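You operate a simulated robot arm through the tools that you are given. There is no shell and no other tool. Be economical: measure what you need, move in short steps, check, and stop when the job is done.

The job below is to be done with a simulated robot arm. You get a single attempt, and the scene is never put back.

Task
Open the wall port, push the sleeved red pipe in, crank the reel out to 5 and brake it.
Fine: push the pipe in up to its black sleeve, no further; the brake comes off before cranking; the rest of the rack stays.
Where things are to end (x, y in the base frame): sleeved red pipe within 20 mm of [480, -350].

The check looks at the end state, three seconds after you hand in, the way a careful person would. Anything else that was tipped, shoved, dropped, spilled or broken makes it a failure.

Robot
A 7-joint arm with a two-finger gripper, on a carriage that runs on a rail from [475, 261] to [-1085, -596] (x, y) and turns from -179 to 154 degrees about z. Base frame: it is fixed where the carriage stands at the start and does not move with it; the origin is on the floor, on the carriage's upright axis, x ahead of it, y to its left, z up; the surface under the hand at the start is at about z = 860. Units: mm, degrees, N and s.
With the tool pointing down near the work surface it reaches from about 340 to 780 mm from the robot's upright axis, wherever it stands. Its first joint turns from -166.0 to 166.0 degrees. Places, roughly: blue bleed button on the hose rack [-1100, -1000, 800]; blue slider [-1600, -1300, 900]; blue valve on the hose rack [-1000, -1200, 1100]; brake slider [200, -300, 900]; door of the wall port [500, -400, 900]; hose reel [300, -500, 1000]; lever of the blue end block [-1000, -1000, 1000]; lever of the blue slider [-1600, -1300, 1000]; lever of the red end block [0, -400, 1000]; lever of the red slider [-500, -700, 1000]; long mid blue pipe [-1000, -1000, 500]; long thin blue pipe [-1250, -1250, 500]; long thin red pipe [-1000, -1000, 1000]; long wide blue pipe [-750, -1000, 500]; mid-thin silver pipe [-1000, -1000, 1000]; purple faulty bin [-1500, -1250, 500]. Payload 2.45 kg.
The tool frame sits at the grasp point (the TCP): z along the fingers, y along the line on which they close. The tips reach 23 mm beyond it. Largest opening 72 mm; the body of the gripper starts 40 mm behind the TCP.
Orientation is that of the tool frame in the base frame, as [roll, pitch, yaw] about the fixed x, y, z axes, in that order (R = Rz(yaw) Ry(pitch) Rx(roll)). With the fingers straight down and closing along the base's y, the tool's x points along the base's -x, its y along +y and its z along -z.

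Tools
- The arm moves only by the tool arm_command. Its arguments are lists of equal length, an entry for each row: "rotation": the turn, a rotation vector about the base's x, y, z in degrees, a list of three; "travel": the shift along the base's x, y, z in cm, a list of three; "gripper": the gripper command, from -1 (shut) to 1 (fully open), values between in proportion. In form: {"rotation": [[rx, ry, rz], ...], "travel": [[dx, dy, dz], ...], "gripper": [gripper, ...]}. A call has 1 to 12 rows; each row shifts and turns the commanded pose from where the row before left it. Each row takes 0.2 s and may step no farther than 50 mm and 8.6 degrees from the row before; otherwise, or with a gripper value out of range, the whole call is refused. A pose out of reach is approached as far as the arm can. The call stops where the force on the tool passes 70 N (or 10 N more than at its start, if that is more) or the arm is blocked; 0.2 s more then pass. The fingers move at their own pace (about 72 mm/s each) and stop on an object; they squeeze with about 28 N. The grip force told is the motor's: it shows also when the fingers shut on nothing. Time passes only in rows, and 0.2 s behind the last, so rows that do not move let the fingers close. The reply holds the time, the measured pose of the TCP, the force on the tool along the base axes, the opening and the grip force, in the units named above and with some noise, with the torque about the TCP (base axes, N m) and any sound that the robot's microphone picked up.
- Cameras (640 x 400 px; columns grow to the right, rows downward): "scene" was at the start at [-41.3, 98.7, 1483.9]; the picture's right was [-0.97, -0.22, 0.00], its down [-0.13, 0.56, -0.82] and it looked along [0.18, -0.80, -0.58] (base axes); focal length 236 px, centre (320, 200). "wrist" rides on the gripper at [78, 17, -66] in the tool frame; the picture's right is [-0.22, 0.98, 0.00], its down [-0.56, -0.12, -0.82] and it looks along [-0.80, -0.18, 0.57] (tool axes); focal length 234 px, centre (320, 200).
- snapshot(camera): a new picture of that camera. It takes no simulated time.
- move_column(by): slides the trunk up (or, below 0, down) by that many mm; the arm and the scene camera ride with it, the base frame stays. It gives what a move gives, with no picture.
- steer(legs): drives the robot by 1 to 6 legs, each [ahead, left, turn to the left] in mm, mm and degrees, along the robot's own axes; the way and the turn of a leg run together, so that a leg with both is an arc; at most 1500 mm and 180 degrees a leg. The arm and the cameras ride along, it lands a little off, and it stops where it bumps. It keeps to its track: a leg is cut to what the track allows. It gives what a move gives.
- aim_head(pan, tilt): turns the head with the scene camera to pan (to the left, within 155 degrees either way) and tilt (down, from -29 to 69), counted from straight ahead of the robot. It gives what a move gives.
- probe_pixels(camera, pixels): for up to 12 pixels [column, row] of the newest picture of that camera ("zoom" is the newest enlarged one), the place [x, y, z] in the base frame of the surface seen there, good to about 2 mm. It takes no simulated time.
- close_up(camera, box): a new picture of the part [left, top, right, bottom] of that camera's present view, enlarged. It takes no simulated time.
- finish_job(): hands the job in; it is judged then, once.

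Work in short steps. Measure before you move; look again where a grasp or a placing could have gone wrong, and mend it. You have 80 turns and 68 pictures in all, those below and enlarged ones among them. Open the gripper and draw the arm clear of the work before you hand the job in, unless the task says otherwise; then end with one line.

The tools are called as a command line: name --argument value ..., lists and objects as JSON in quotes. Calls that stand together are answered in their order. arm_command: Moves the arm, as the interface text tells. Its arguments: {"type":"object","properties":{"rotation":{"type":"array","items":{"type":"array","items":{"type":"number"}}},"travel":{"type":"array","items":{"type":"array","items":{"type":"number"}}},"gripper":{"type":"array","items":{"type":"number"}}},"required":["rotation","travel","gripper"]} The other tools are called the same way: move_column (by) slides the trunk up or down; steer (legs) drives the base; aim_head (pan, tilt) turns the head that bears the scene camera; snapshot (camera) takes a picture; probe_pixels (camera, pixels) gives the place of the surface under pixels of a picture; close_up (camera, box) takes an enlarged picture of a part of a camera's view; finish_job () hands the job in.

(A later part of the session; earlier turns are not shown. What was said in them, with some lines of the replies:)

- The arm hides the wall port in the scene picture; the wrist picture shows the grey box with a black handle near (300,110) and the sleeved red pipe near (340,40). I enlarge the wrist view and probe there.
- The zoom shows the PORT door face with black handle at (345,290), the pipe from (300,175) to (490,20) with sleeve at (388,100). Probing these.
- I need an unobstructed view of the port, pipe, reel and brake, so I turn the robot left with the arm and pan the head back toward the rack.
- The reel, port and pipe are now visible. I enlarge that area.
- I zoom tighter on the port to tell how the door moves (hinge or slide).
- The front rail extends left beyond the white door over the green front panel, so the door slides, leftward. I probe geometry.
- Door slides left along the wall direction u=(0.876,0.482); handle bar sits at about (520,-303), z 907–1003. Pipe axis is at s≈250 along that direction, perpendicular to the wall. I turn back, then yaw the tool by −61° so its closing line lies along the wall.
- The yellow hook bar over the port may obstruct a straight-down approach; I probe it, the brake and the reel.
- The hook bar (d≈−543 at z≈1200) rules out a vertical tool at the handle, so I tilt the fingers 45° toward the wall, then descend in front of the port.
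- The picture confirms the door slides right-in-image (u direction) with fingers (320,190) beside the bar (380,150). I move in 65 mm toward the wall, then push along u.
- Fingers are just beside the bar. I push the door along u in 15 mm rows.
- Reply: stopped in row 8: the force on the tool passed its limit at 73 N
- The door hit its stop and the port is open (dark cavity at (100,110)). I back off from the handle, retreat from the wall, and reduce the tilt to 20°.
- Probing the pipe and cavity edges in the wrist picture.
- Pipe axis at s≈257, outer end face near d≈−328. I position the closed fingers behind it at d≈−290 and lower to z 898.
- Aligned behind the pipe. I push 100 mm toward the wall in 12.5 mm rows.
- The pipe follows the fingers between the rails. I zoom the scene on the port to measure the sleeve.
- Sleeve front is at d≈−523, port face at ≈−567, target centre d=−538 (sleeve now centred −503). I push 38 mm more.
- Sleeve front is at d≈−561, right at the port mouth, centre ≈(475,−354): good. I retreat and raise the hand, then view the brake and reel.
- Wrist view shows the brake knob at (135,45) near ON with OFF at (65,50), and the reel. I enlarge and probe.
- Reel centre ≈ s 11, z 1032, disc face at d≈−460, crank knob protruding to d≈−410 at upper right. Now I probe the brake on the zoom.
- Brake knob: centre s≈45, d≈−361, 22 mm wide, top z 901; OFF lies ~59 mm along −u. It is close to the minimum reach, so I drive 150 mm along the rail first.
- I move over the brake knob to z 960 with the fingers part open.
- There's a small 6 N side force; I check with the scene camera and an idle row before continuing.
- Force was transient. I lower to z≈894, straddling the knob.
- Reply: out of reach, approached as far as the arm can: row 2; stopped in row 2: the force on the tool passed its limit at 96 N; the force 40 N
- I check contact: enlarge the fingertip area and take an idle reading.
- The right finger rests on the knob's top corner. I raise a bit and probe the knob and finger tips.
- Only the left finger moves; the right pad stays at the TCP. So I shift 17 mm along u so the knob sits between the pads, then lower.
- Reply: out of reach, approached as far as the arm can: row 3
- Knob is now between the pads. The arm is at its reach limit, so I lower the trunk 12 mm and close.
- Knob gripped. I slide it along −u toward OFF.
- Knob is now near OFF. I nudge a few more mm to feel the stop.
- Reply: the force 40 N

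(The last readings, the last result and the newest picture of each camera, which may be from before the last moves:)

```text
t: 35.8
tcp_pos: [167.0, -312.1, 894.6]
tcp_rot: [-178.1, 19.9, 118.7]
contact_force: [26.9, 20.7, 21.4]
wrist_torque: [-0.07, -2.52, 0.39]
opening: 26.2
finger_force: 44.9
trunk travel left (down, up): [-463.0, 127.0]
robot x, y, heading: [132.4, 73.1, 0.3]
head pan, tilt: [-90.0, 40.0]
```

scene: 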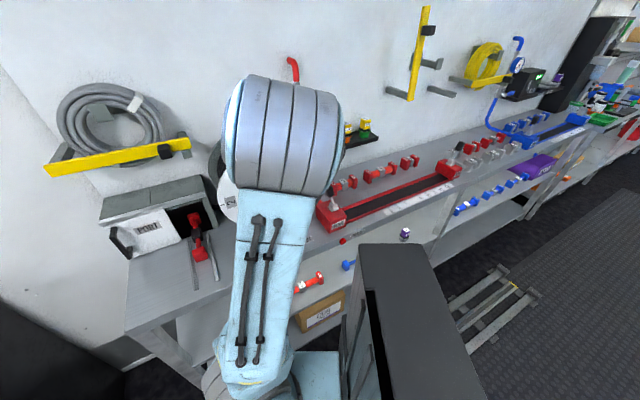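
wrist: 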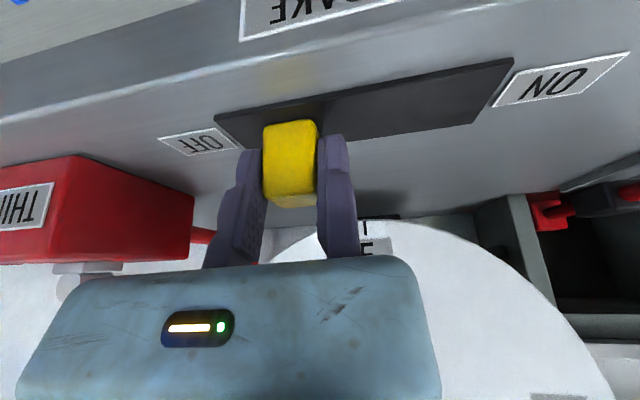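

The knob is hard against the OFF stop. I release and lift clear.

arm_command --rotation '[[0, 0, 0], [0, 0, 0], [0, 0, 0], [0, 0, 0], [0, 0, 0], [0, 0, 0]]' --travel '[[0.2, 0.11, 0], [0, 0, 0], [0, 0, 3], [0, 0, 4], [-1.0, 1.8, 4], [-1.0, 1.8, 4]]' --gripper '[0.1, 0.1, 0.1, 0.1, 0.1, 0.1]'

snapshot --camera "wrist"

```text
t: 37.2
tcp_pos: [141.3, -277.5, 1046.2]
tcp_rot: [-178.1, 19.7, 118.3]
contact_force: [0.5, 0.2, -0.6]
wrist_torque: [0.01, -0.03, 0.02]
opening: 39.8
finger_force: 0.1
trunk travel left (down, up): [-463.0, 127.0]
robot x, y, heading: [128.9, 71.2, -0.4]
head pan, tilt: [-90.0, 40.0]
```

```text
32 pictures are left
```

wrist: 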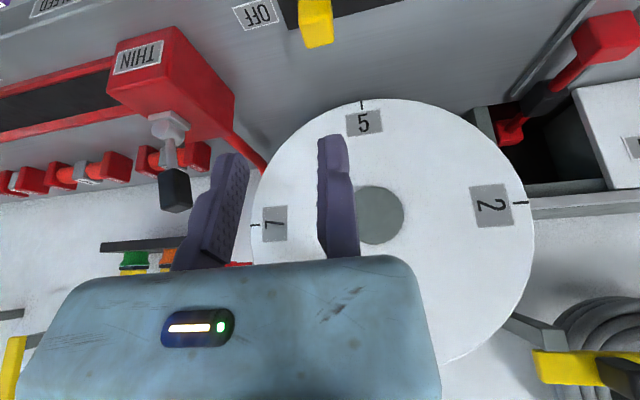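

Brake is at OFF. I tilt to 45°, raise to z≈1105, close the fingers, and drive 150 mm further along the rail for better reach.

arm_command --rotation '[[-7.3, -4.01, 0], [-7.3, -4.01, 0], [-7.3, -4.01, 0]]' --travel '[[-0.5, 0.9, 2], [-0.5, 0.9, 2], [-0.5, 0.9, 2]]' --gripper '[-1, -1, -1]'

steer --legs '[[131.4, 72.3, 0]]'

aim_head --pan -105 --tilt 35

snapshot --camera "scene"

snapshot --camera "wrist"

```text
t: 38.0
tcp_pos: [140.4, -257.6, 1100.5]
tcp_rot: [-174.7, 40.6, 121.2]
contact_force: [0.4, 0.4, 0.2]
wrist_torque: [0.04, 0.01, -0.02]
opening: 0.0
finger_force: 27.6
trunk travel left (down, up): [-463.0, 127.0]
robot x, y, heading: [132.6, 70.3, -0.3]
head pan, tilt: [-90.0, 40.0]
```

```text
t: 39.4
tcp_pos: [267.1, -184.7, 1096.2]
tcp_rot: [-174.7, 40.5, 120.3]
contact_force: [0.2, 0.4, 0.4]
wrist_torque: [0.0, -0.02, 0.02]
opening: 0.2
finger_force: 28.3
trunk travel left (down, up): [-463.0, 127.0]
robot x, y, heading: [258.3, 138.2, -0.4]
head pan, tilt: [-90.0, 40.0]
```

```text
t: 40.2
tcp_pos: [266.6, -185.1, 1095.4]
tcp_rot: [-174.8, 40.2, 120.4]
contact_force: [-0.2, 0.0, 0.1]
wrist_torque: [-0.01, 0.0, -0.01]
opening: 0.0
finger_force: 27.3
trunk travel left (down, up): [-463.0, 127.0]
robot x, y, heading: [263.7, 142.4, -0.1]
head pan, tilt: [-105.0, 35.0]
```

```text
31 pictures are left
```

scene: 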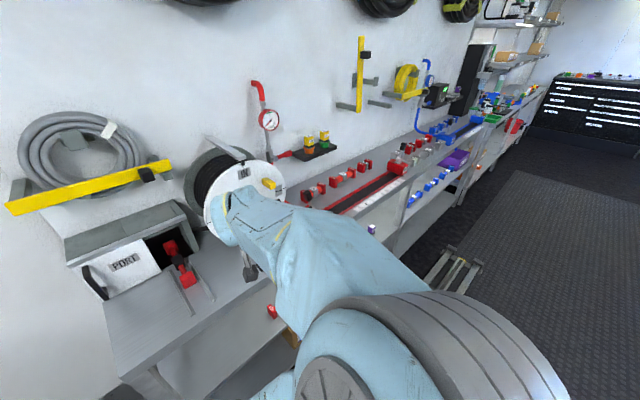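

```text
30 pictures are left
```

wrist: 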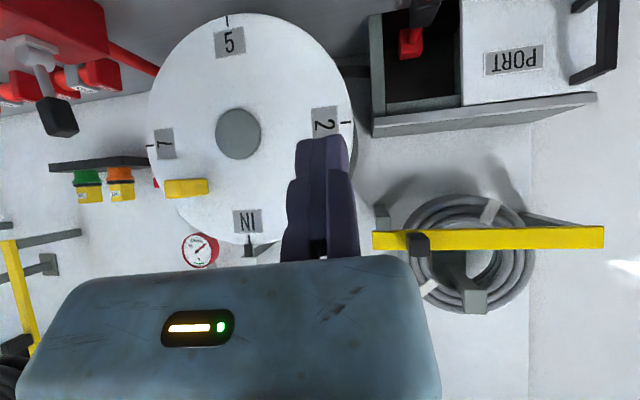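

Clear view of the reel: knob at (187,188), pointer at (248,243). I enlarge and probe precisely.

close_up --camera "wrist" --box '[140, 100, 300, 260]'

probe_pixels --camera "wrist" --pixels '[[238, 133], [227, 18], [346, 122], [150, 145], [247, 237], [249, 248], [167, 190], [205, 190], [185, 182], [185, 195]]'

```text
2.50 times, centred on (220, 180) of wrist
```

zoom: 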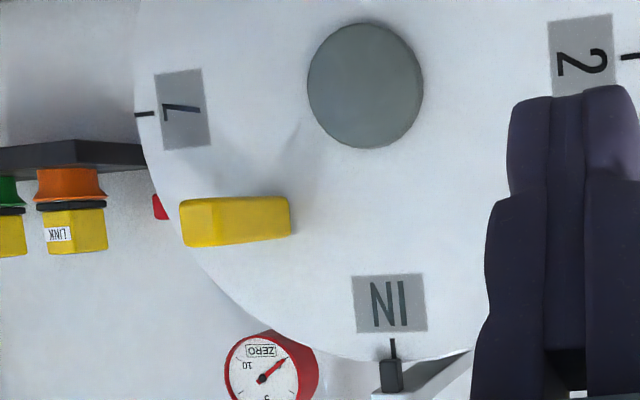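

```text
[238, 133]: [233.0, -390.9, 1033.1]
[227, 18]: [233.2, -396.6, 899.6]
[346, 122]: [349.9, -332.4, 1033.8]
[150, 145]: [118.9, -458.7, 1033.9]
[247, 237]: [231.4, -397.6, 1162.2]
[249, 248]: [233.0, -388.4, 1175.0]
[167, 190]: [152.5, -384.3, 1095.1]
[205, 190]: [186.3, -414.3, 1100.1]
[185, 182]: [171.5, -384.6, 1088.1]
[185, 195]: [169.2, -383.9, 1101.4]
```

probe_pixels --camera "zoom" --pixels '[[190, 205], [190, 240], [205, 205], [215, 240], [280, 203], [285, 228], [250, 198], [250, 238], [240, 218], [200, 222]]'

```text
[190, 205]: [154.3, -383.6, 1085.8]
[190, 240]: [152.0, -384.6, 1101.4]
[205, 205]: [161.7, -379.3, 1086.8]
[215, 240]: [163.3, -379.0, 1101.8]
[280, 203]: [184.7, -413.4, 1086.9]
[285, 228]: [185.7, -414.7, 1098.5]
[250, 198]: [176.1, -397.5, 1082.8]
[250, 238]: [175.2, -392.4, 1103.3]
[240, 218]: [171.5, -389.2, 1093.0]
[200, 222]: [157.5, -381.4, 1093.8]
```

Reel centre s≈13.5, z≈1033; knob at radius 85, ~45° right of top. I'll push the knob clockwise with closed fingers. First I place the fingers behind it (toward the top), in two stages.

arm_command --rotation '[[0, 0, 0], [0, 0, 0], [0, 0, 0], [0, 0, 0], [0, 0, 0], [0, 0, 0]]' --travel '[[-2.43, -3.88, 0.7], [-2.43, -3.88, 0.7], [-2.43, -3.88, 0.7], [-2.43, -3.88, 0.6], [1.13, -2.06, 0], [1.13, -2.06, 0]]' --gripper '[-1, -1, -1, -1, -1, -1]'

snapshot --camera "wrist"

```text
t: 41.8
tcp_pos: [204.5, -377.7, 1148.0]
tcp_rot: [-167.2, 38.5, 124.9]
contact_force: [0.5, 0.6, -0.3]
wrist_torque: [0.02, 0.0, -0.03]
opening: 0.0
finger_force: 28.4
trunk travel left (down, up): [-463.0, 127.0]
robot x, y, heading: [259.6, 144.6, -0.4]
head pan, tilt: [-105.0, 35.0]
stopped in row 6: the arm was blocked; the commanded pose is now the measured one
```

```text
28 pictures are left
```

wrist: 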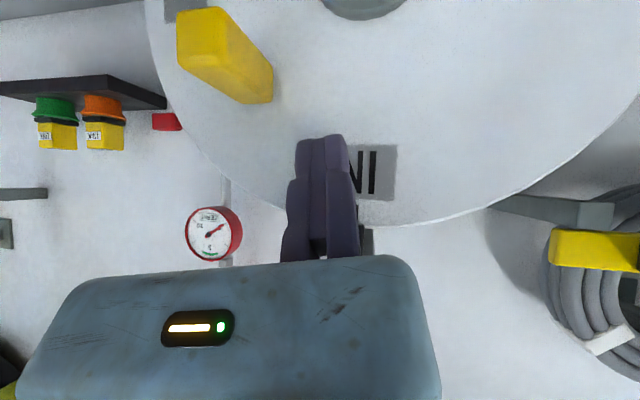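

The arm hit a joint limit (orientation drifted, z 1148). I back out from the wall, lower the trunk 150 mm so the reel is relatively higher, then restore the orientation.

arm_command --rotation '[[0, 0, 0], [0, 0, 0], [0, 0, 0]]' --travel '[[-2.1, 3.8, 0], [-2.1, 3.8, 0], [-1.0, 1.8, 0]]' --gripper '[-1, -1, -1]'

move_column --by -150

arm_command --rotation '[[-0.24, -5.75, 1.23], [-0.24, -5.75, 1.23], [0, 0, 0], [0, 0, 0], [0, 0, 0]]' --travel '[[0, 0, 0], [0, 0, 0], [0, 0, 3.5], [0, 0, 4], [0, 0, 4]]' --gripper '[-1, -1, -1, -1, -1]'

```text
t: 42.6
tcp_pos: [167.3, -286.6, 1155.8]
tcp_rot: [-165.0, 36.6, 127.2]
contact_force: [0.3, 0.2, 0.1]
wrist_torque: [-0.03, -0.02, -0.03]
opening: 0.0
finger_force: 28.5
trunk travel left (down, up): [-463.0, 127.0]
robot x, y, heading: [259.9, 143.0, 0.0]
head pan, tilt: [-105.0, 35.0]
```

```text
t: 43.8
tcp_pos: [176.4, -290.7, 1042.6]
tcp_rot: [-160.7, 32.3, 128.6]
contact_force: [-0.4, -0.1, -0.8]
wrist_torque: [0.01, 0.0, 0.01]
opening: 0.0
finger_force: 28.2
trunk travel left (down, up): [-351.0, 239.0]
robot x, y, heading: [259.7, 142.7, -0.2]
head pan, tilt: [-105.0, 35.0]
stopped: the arm was blocked; the commanded pose is now the measured one
```

```text
t: 45.0
tcp_pos: [185.2, -290.1, 1167.9]
tcp_rot: [-168.9, 37.2, 125.5]
contact_force: [-0.1, 0.5, -0.4]
wrist_torque: [-0.02, -0.01, 0.01]
opening: 0.0
finger_force: 28.2
trunk travel left (down, up): [-351.0, 239.0]
robot x, y, heading: [262.3, 141.7, -0.4]
head pan, tilt: [-105.0, 35.0]
```

The trunk was blocked at −112 mm; I look at what the arm is touching.

snapshot --camera "scene"

snapshot --camera "wrist"

```text
27 pictures are left
```

scene: 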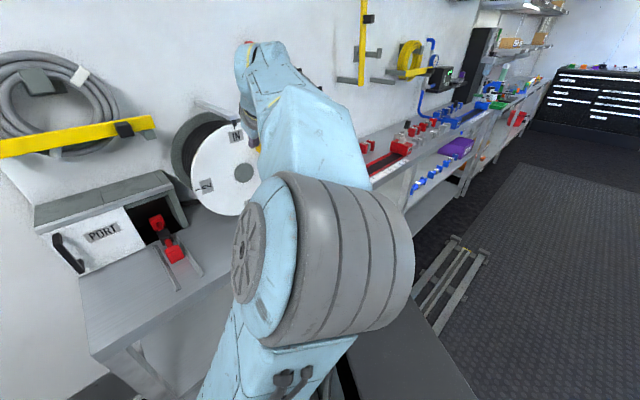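

```text
26 pictures are left
```

wrist: 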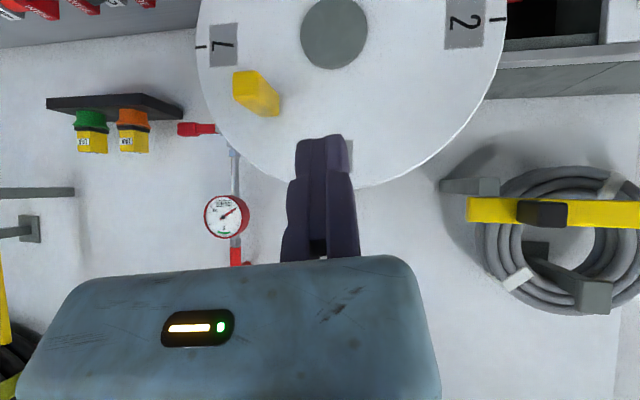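

The elbow is folded over the robot's own black column because the target lies 98° to its right. I turn the robot 60° right to face the wall, after which the reel will be only ~38° to the right.

steer --legs '[[0, 0, -60]]'

aim_head --pan -45 --tilt 35

snapshot --camera "scene"

```text
t: 48.0
tcp_pos: [-150.2, -18.6, 1166.5]
tcp_rot: [-168.8, 37.2, 67.1]
contact_force: [-0.2, -0.6, -0.7]
wrist_torque: [0.0, 0.04, 0.06]
opening: 0.0
finger_force: 27.2
trunk travel left (down, up): [-351.0, 239.0]
robot x, y, heading: [263.2, 144.9, -59.9]
head pan, tilt: [-105.0, 35.0]
```

```text
t: 49.3
tcp_pos: [-148.3, -19.9, 1168.3]
tcp_rot: [-168.7, 37.2, 67.3]
contact_force: [0.3, -0.1, 0.0]
wrist_torque: [0.01, 0.02, 0.01]
opening: 0.0
finger_force: 28.1
trunk travel left (down, up): [-351.0, 239.0]
robot x, y, heading: [262.9, 142.6, -60.0]
head pan, tilt: [-45.0, 35.0]
```

```text
25 pictures are left
```

scene: 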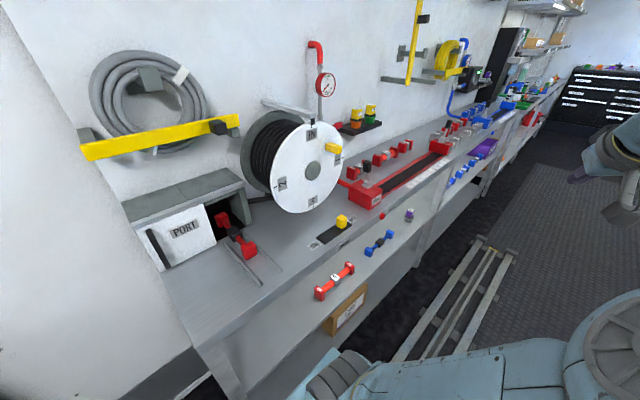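

Clear view now. I swing the arm back toward the reel along an arc around the robot's axis, yawing the tool with it.

arm_command --rotation '[[0, 0, 5.75], [0, 0, 5.75], [0, 0, 5.75], [0, 0, 5.75], [0, 0, 5.75], [0, 0, 5.75], [0, 0, 5.75], [0, 0, 5.75], [0, 0, 5.75]]' --travel '[[1.98, -4.35, 0], [2.44, -4.11, 0], [2.87, -3.82, 0], [3.27, -3.49, 0], [3.62, -3.12, 0], [3.94, -2.71, 0], [4.21, -2.26, 0], [4.43, -1.8, 0], [4.6, -1.31, 0]]' --gripper '[-1, -1, -1, -1, -1, -1, -1, -1, -1]'

```text
t: 51.3
tcp_pos: [163.2, -289.9, 1164.6]
tcp_rot: [-168.9, 37.2, 118.8]
contact_force: [-1.0, 0.7, -0.5]
wrist_torque: [-0.02, 0.01, -0.04]
opening: 0.0
finger_force: 28.3
trunk travel left (down, up): [-351.0, 239.0]
robot x, y, heading: [261.7, 145.5, -59.8]
head pan, tilt: [-45.0, 35.0]
```

Now I correct the tool orientation and move to just in front of the start point.

arm_command --rotation '[[-1.38, -5.55, 3.64], [-1.38, -5.55, 3.64], [0, 0, 0], [0, 0, 0]]' --travel '[[0, 0, 0], [0, 0, 0], [0.3, -2.5, -2.2], [0.3, -2.5, -2.2]]' --gripper '[-1, -1, -1, -1]'

snapshot --camera "scene"

```text
t: 52.3
tcp_pos: [170.9, -339.4, 1121.1]
tcp_rot: [-179.9, 44.9, 118.8]
contact_force: [-0.5, -0.2, 0.3]
wrist_torque: [-0.03, -0.02, -0.03]
opening: 0.0
finger_force: 28.0
trunk travel left (down, up): [-351.0, 239.0]
robot x, y, heading: [263.2, 139.7, -60.0]
head pan, tilt: [-45.0, 35.0]
```

```text
24 pictures are left
```

scene: 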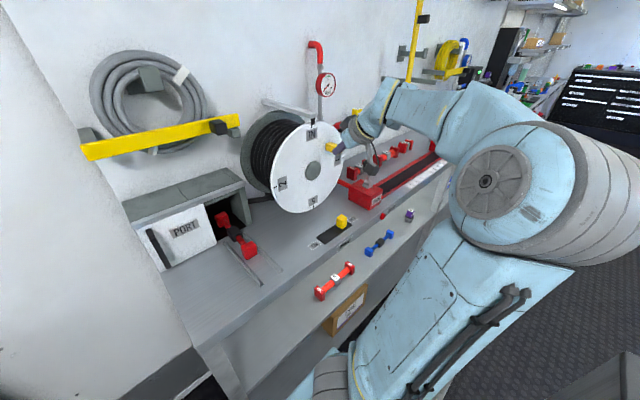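

Orientation is exact now. Before sweeping I probe the nearby red end block/lever and red valve handle for clearance.

close_up --camera "scene" --box '[240, 80, 440, 240]'

```text
2.50 times, centred on (340, 160) of scene
```

zoom: 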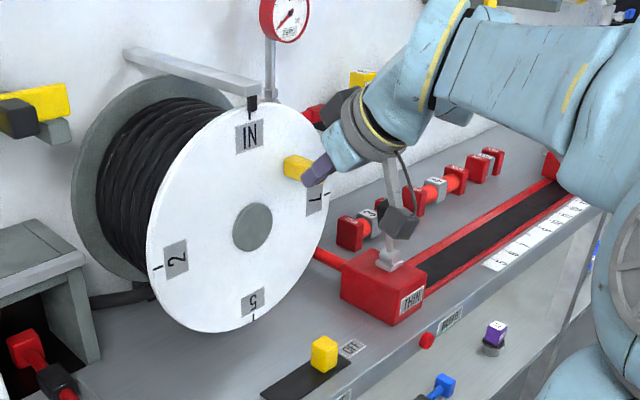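

probe_pixels --camera "zoom" --pixels '[[400, 222], [390, 180], [388, 258], [372, 280], [360, 130], [415, 240], [320, 175], [295, 168], [340, 260], [395, 205]]'

```text
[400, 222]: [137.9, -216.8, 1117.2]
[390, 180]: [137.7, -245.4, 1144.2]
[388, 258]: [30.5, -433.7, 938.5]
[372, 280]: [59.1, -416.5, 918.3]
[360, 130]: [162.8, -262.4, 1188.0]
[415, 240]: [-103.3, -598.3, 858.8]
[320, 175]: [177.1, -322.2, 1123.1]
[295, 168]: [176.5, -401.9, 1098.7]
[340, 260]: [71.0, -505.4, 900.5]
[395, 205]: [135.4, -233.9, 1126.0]
```

Clear: the end block lever is at s≈−180. Now I move in behind the knob and sweep along the arc (20°→80°).

arm_command --rotation '[[0, 0, 0], [0, 0, 0], [0, 0, 0], [0, 0, 0], [0, 0, 0], [0, 0, 0]]' --travel '[[1.06, -2.11, 0], [1.06, -2.11, 0], [0, 0, 0], [-1.176, -0.647, -0.629], [-1.064, -0.586, -0.85], [-0.916, -0.504, -1.046]]' --gripper '[-1, -1, -1, -1, -1, -1]'

close_up --camera "scene" --box '[240, 80, 440, 240]'

```text
t: 53.7
tcp_pos: [160.4, -398.5, 1097.6]
tcp_rot: [180.0, 45.0, 118.7]
contact_force: [0.4, 0.2, -0.6]
wrist_torque: [-0.04, -0.02, 0.02]
opening: 0.0
finger_force: 27.9
trunk travel left (down, up): [-351.0, 239.0]
robot x, y, heading: [262.7, 143.8, -59.7]
head pan, tilt: [-45.0, 35.0]
```

```text
2.50 times, centred on (340, 160) of scene
```

zoom: 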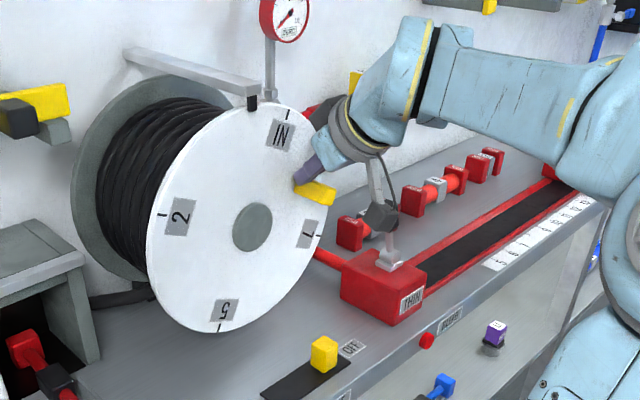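

The reel turns clockwise with the push. I continue the arc to 110°.

arm_command --rotation '[[0, 0, 0], [0, 0, 0], [0, 0, 0], [0, 0, 0], [0, 0, 0], [0, 0, 0]]' --travel '[[-0.745, -0.41, -1.215], [-0.551, -0.303, -1.343], [-0.336, -0.185, -1.428], [-0.112, -0.062, -1.48], [0.112, 0.062, -1.48], [0.336, 0.185, -1.428]]' --gripper '[-1, -1, -1, -1, -1, -1]'

close_up --camera "scene" --box '[240, 80, 440, 240]'

```text
t: 55.1
tcp_pos: [148.6, -406.7, 1013.4]
tcp_rot: [180.0, 44.9, 118.7]
contact_force: [-0.6, -0.8, -1.0]
wrist_torque: [0.02, -0.02, 0.03]
opening: 0.0
finger_force: 28.8
trunk travel left (down, up): [-351.0, 239.0]
robot x, y, heading: [262.5, 144.9, -60.1]
head pan, tilt: [-45.0, 35.0]
```

```text
2.50 times, centred on (340, 160) of scene
```

zoom: 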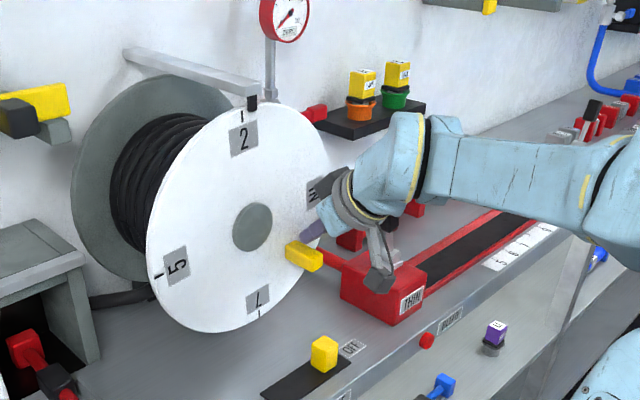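

Reel is close to 2. I continue the arc to 160°.

arm_command --rotation '[[0, 0, 0], [0, 0, 0], [0, 0, 0], [0, 0, 0], [0, 0, 0]]' --travel '[[0.551, 0.303, -1.343], [0.745, 0.41, -1.215], [0.916, 0.504, -1.046], [1.064, 0.586, -0.85], [1.176, 0.647, -0.629]]' --gripper '[-1, -1, -1, -1, -1]'

close_up --camera "scene" --box '[240, 80, 440, 240]'

```text
t: 56.3
tcp_pos: [193.1, -380.1, 961.5]
tcp_rot: [-180.0, 45.0, 118.7]
contact_force: [-0.1, -0.1, 0.8]
wrist_torque: [-0.02, -0.03, -0.01]
opening: 0.2
finger_force: 28.5
trunk travel left (down, up): [-351.0, 239.0]
robot x, y, heading: [266.5, 142.9, -59.9]
head pan, tilt: [-45.0, 35.0]
```

```text
2.50 times, centred on (340, 160) of scene
```

zoom: 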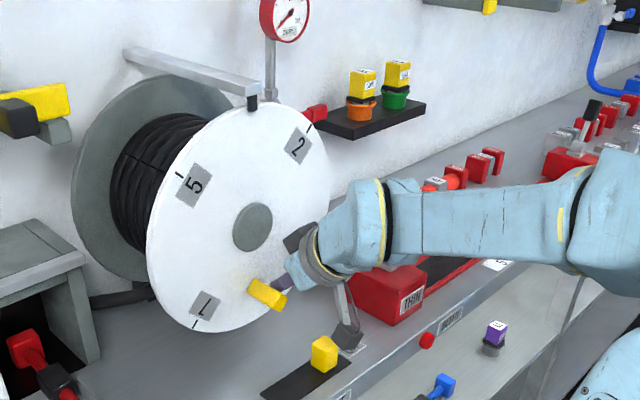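

Good. Three more arc rows (to 190°), then I measure the 5 tick.

arm_command --rotation '[[0, 0, 0], [0, 0, 0], [0, 0, 0]]' --travel '[[1.253, 0.689, -0.38], [1.293, 0.711, -0.129], [1.293, 0.711, 0.129]]' --gripper '[-1, -1, -1]'

close_up --camera "scene" --box '[260, 100, 380, 220]'

```text
t: 57.1
tcp_pos: [229.6, -359.9, 958.4]
tcp_rot: [179.9, 44.9, 118.7]
contact_force: [0.0, -0.3, -0.1]
wrist_torque: [0.04, 0.01, -0.01]
opening: 0.0
finger_force: 28.0
trunk travel left (down, up): [-351.0, 239.0]
robot x, y, heading: [263.0, 144.6, -59.9]
head pan, tilt: [-45.0, 35.0]
```

```text
3.33 times, centred on (320, 160) of scene
```

zoom: 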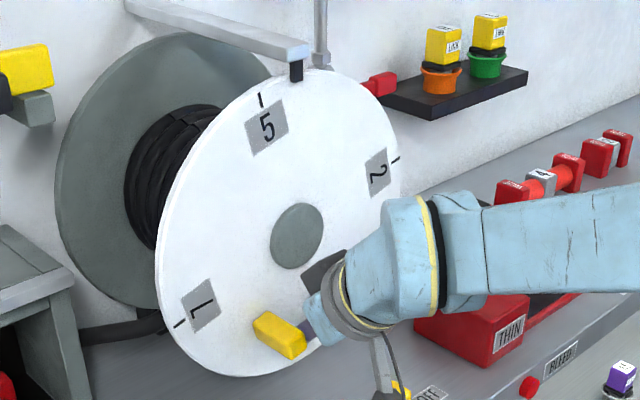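

probe_pixels --camera "zoom" --pixels '[[262, 101], [297, 236], [396, 160], [180, 323], [298, 75], [267, 127], [377, 172]]'

```text
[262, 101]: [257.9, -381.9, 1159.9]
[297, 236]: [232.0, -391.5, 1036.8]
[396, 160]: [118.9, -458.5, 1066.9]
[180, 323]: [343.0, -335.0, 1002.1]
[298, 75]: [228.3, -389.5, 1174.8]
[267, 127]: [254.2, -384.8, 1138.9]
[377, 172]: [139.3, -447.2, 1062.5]
```

About 13.7° remain. I push 12° more, then measure again.

arm_command --rotation '[[0, 0, 0], [0, 0, 0], [0, 0, 0]]' --travel '[[0.63, 0.347, 0.17], [0.625, 0.342, 0.21], [0.241, 0.133, 0.105]]' --gripper '[-1, -1, -1]'

close_up --camera "scene" --box '[260, 100, 380, 220]'

```text
t: 57.9
tcp_pos: [245.5, -351.1, 964.7]
tcp_rot: [-179.8, 45.0, 118.8]
contact_force: [-1.4, -2.1, 0.0]
wrist_torque: [-0.02, -0.02, 0.01]
opening: 0.0
finger_force: 27.9
trunk travel left (down, up): [-351.0, 239.0]
robot x, y, heading: [264.1, 140.4, -59.8]
head pan, tilt: [-45.0, 35.0]
```

```text
3.33 times, centred on (320, 160) of scene
```

zoom: 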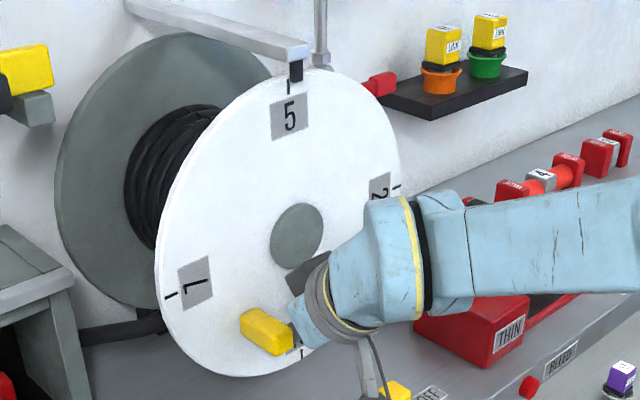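

probe_pixels --camera "zoom" --pixels '[[288, 86], [398, 186], [170, 297], [297, 76], [288, 93]]'

```text
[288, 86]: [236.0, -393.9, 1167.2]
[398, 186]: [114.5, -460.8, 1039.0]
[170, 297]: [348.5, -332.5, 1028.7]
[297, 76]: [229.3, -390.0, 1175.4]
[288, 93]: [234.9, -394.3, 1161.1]
```

About 2° remain; I push 3 mm more.

arm_command --rotation '[[0, 0, 0], [0, 0, 0]]' --travel '[[0.24, 0.132, 0.115], [0, 0, 0]]' --gripper '[-1, -1]'

close_up --camera "scene" --box '[260, 100, 380, 220]'

```text
t: 58.5
tcp_pos: [247.3, -350.9, 965.0]
tcp_rot: [180.0, 45.0, 118.7]
contact_force: [-1.6, -1.5, 1.0]
wrist_torque: [0.02, -0.01, 0.05]
opening: 0.2
finger_force: 27.3
trunk travel left (down, up): [-351.0, 239.0]
robot x, y, heading: [264.0, 143.4, -59.9]
head pan, tilt: [-45.0, 35.0]
```

```text
3.33 times, centred on (320, 160) of scene
```

zoom: 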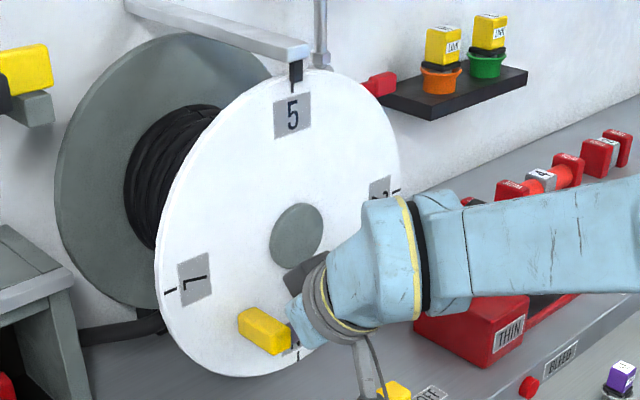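

probe_pixels --camera "zoom" --pixels '[[292, 86], [398, 190], [168, 291], [297, 76], [292, 80]]'

```text
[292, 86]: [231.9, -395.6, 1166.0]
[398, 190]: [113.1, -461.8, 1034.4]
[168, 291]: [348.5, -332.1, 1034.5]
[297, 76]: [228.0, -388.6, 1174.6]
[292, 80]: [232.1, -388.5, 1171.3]
```

The 5 tick is aligned under the pointer (ticks level at z 1034.4). I back off, retreat, restore 20° tilt and position above the brake knob at OFF.

arm_command --rotation '[[0, 0, 0], [0, 0, 0], [0, 0, 0], [0, 0, 0], [7.3, 4.01, 0], [7.3, 4.01, 0], [7.3, 4.01, 0], [0, 0, 0]]' --travel '[[-0.8, -0.44, 0], [-1.6, 2.9, 1.0], [-1.6, 2.9, 2.0], [-1.6, 2.9, 2.0], [-0.7, -1.5, 0], [-0.7, -1.5, -1.5], [-0.7, -1.5, -1.5], [0, 0, -1.5]]' --gripper '[-1, -1, -1, -1, 0.1, 0.1, 0.1, 0.1]'

snapshot --camera "wrist"

close_up --camera "scene" --box '[260, 100, 420, 260]'

```text
t: 60.3
tcp_pos: [169.8, -311.7, 969.2]
tcp_rot: [-179.9, 19.9, 118.7]
contact_force: [0.2, 0.4, -0.4]
wrist_torque: [0.01, 0.01, 0.02]
opening: 39.6
finger_force: 0.1
trunk travel left (down, up): [-351.0, 239.0]
robot x, y, heading: [261.3, 139.4, -59.7]
head pan, tilt: [-45.0, 35.0]
```

```text
16 pictures are left
```

wrist: 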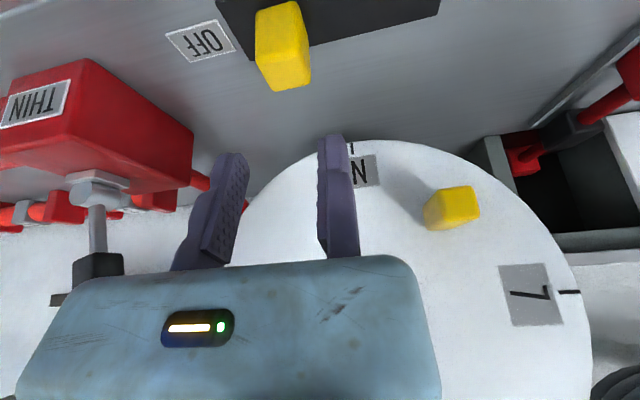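

```text
2.50 times, centred on (340, 180) of scene
```

zoom: 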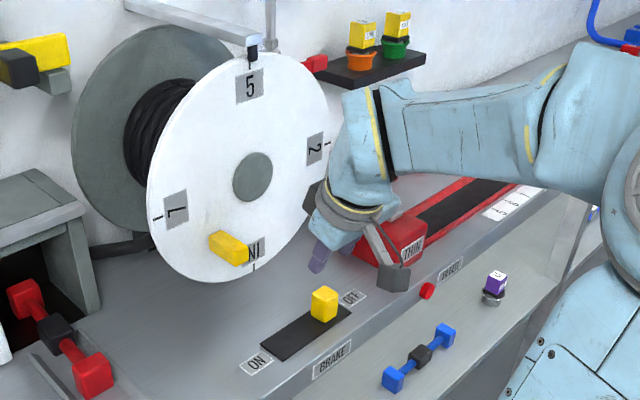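

Reel holds at 5. I check the brake knob's position before lowering.

probe_pixels --camera "wrist" --pixels '[[263, 80], [308, 75], [262, 60], [300, 60], [343, 140], [232, 160]]'

```text
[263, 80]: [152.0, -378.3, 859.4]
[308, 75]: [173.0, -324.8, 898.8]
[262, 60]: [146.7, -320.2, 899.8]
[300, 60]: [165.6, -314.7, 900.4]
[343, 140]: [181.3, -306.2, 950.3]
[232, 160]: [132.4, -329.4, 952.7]
```

Knob spans s −28…−5, within the open pads (−42…−1). I lower to z≈895 and grip.

arm_command --rotation '[[0, 0, 0], [0, 0, 0], [0, 0, 0]]' --travel '[[0.1, 0.06, -2.6], [0, 0, -2.4], [0, 0, -2.4]]' --gripper '[0.1, 0.1, 0.1]'

arm_command --rotation '[[0, 0, 0], [0, 0, 0], [0, 0, 0]]' --travel '[[0, 0, 0], [0, 0, 0], [0, 0, 0]]' --gripper '[-1, -1, -1]'

```text
t: 61.1
tcp_pos: [170.3, -312.0, 895.4]
tcp_rot: [180.0, 20.0, 118.8]
contact_force: [0.1, 0.1, 0.3]
wrist_torque: [-0.02, 0.0, -0.02]
opening: 39.4
finger_force: 0.0
trunk travel left (down, up): [-351.0, 239.0]
robot x, y, heading: [262.7, 144.6, -59.8]
head pan, tilt: [-45.0, 35.0]
```

```text
t: 61.9
tcp_pos: [169.6, -312.2, 895.6]
tcp_rot: [180.0, 20.0, 118.7]
contact_force: [-1.7, -0.6, -4.6]
wrist_torque: [-0.54, -0.3, 0.05]
opening: 25.6
finger_force: 44.9
trunk travel left (down, up): [-351.0, 239.0]
robot x, y, heading: [259.5, 141.1, -59.7]
head pan, tilt: [-45.0, 35.0]
```

Gripped (25.6 mm). I slide the knob ~59 mm along u back to ON.

arm_command --rotation '[[0, 0, 0], [0, 0, 0], [0, 0, 0], [0, 0, 0], [0, 0, 0], [0, 0, 0], [0, 0, 0]]' --travel '[[0.876, 0.482, 0], [0.876, 0.482, 0], [0.876, 0.482, 0], [0.876, 0.482, 0], [0.876, 0.482, 0], [0.7, 0.386, 0], [0.35, 0.193, 0]]' --gripper '[-1, -1, -1, -1, -1, -1, -1]'

close_up --camera "scene" --box '[260, 100, 420, 260]'

```text
t: 63.5
tcp_pos: [219.2, -284.3, 895.5]
tcp_rot: [-179.9, 20.1, 118.3]
contact_force: [-39.6, -11.6, -17.8]
wrist_torque: [0.26, -0.09, -0.05]
opening: 25.7
finger_force: 44.9
trunk travel left (down, up): [-351.0, 239.0]
robot x, y, heading: [260.5, 146.5, -59.5]
head pan, tilt: [-45.0, 35.0]
```

```text
2.50 times, centred on (340, 180) of scene
```

zoom: 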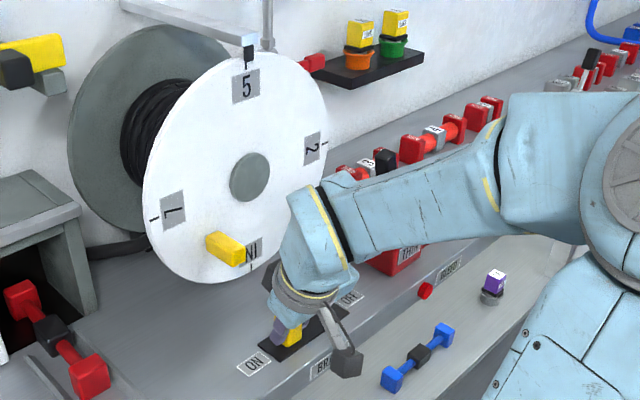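

The knob is firmly at the ON stop (41 N). I release, lift and withdraw.

arm_command --rotation '[[0, 0, 0], [0, 0, 0], [0, 0, 0], [0, 0, 0], [0, 0, 0], [0, 0, 0], [0, 0, 0], [0, 0, 0]]' --travel '[[0, 0, 0], [0, 0, 0], [0, 0, 2.5], [0, 0, 4], [-1, 1.8, 4], [-2, 3.6, 2], [-2, 3.6, 2], [-1, 1.8, 2]]' --gripper '[0.05, 0.05, 0.05, 0.05, 0.05, 0.3, 1, 1]'

snapshot --camera "wrist"

snapshot --camera "scene"

```text
t: 65.3
tcp_pos: [174.2, -179.7, 1062.1]
tcp_rot: [-179.6, 18.7, 119.9]
contact_force: [-0.7, 0.8, -0.5]
wrist_torque: [0.01, -0.02, 0.01]
opening: 72.0
finger_force: 0.1
trunk travel left (down, up): [-351.0, 239.0]
robot x, y, heading: [258.0, 141.9, -59.7]
head pan, tilt: [-45.0, 35.0]
```

```text
13 pictures are left
```

wrist: 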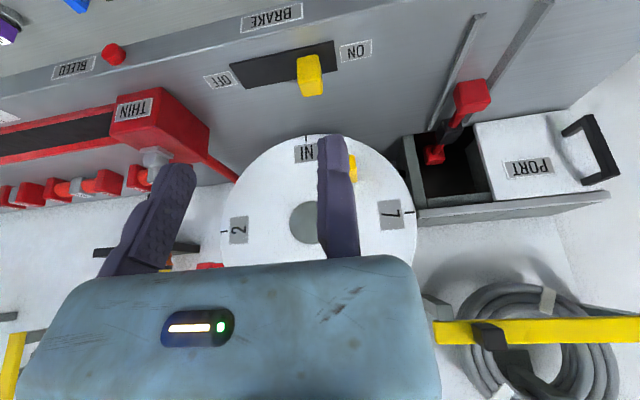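

```text
12 pictures are left
```

scene: 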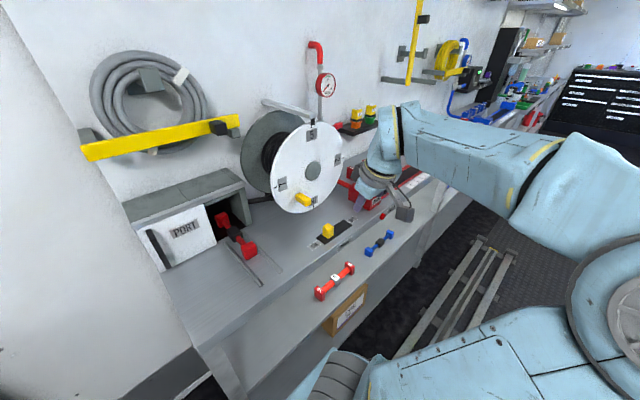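

I verify the end state with enlarged views of the reel/brake and the port.

close_up --camera "scene" --box '[250, 110, 370, 250]'

close_up --camera "scene" --box '[190, 190, 280, 270]'

```text
2.86 times, centred on (310, 180) of scene
```

zoom: 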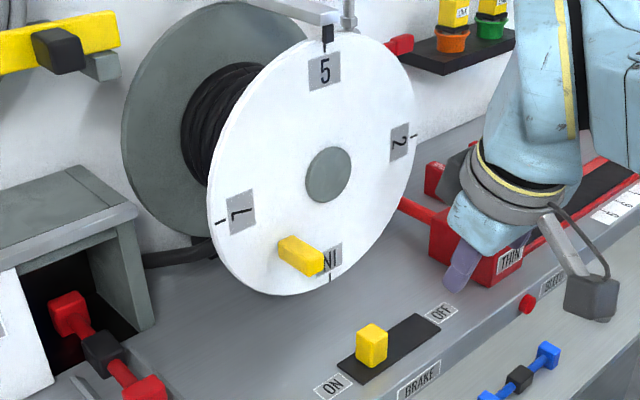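

```text
5.00 times, centred on (235, 230) of scene
```

zoom: 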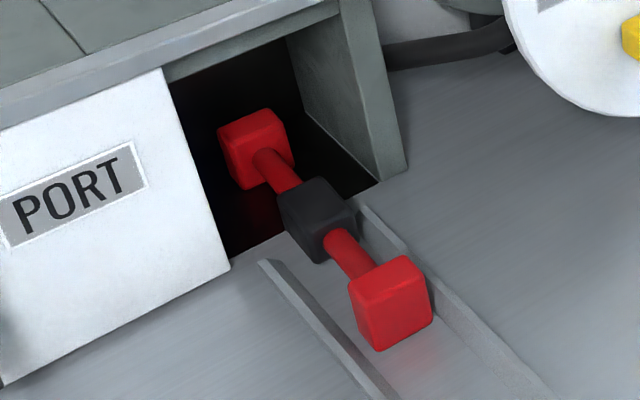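

probe_pixels --camera "zoom" --pixels '[[285, 195], [310, 182], [315, 230], [345, 208], [290, 235], [375, 182], [425, 270], [265, 263], [235, 268], [390, 345], [405, 172]]'

```text
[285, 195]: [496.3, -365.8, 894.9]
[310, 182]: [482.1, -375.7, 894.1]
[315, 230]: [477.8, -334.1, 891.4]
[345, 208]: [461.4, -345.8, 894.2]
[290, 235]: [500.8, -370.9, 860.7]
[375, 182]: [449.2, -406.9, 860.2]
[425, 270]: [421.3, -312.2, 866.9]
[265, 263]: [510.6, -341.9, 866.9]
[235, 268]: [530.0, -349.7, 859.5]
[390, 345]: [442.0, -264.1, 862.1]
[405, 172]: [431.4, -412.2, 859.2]
```

I opened the port, pushed the red pipe in up to its black sleeve (centre about [479, -355]), cranked the reel to 5 with the brake off, set the brake back to ON, and drew the arm clear.

finish_job

```text
The job is handed in.
```

The port is open and the sleeved red pipe is in up to its black sleeve, about 6 mm short of the port face; its centre is near [479, -355]. The reel is at 5 with the brake back at ON, and the arm is clear with the gripper open.
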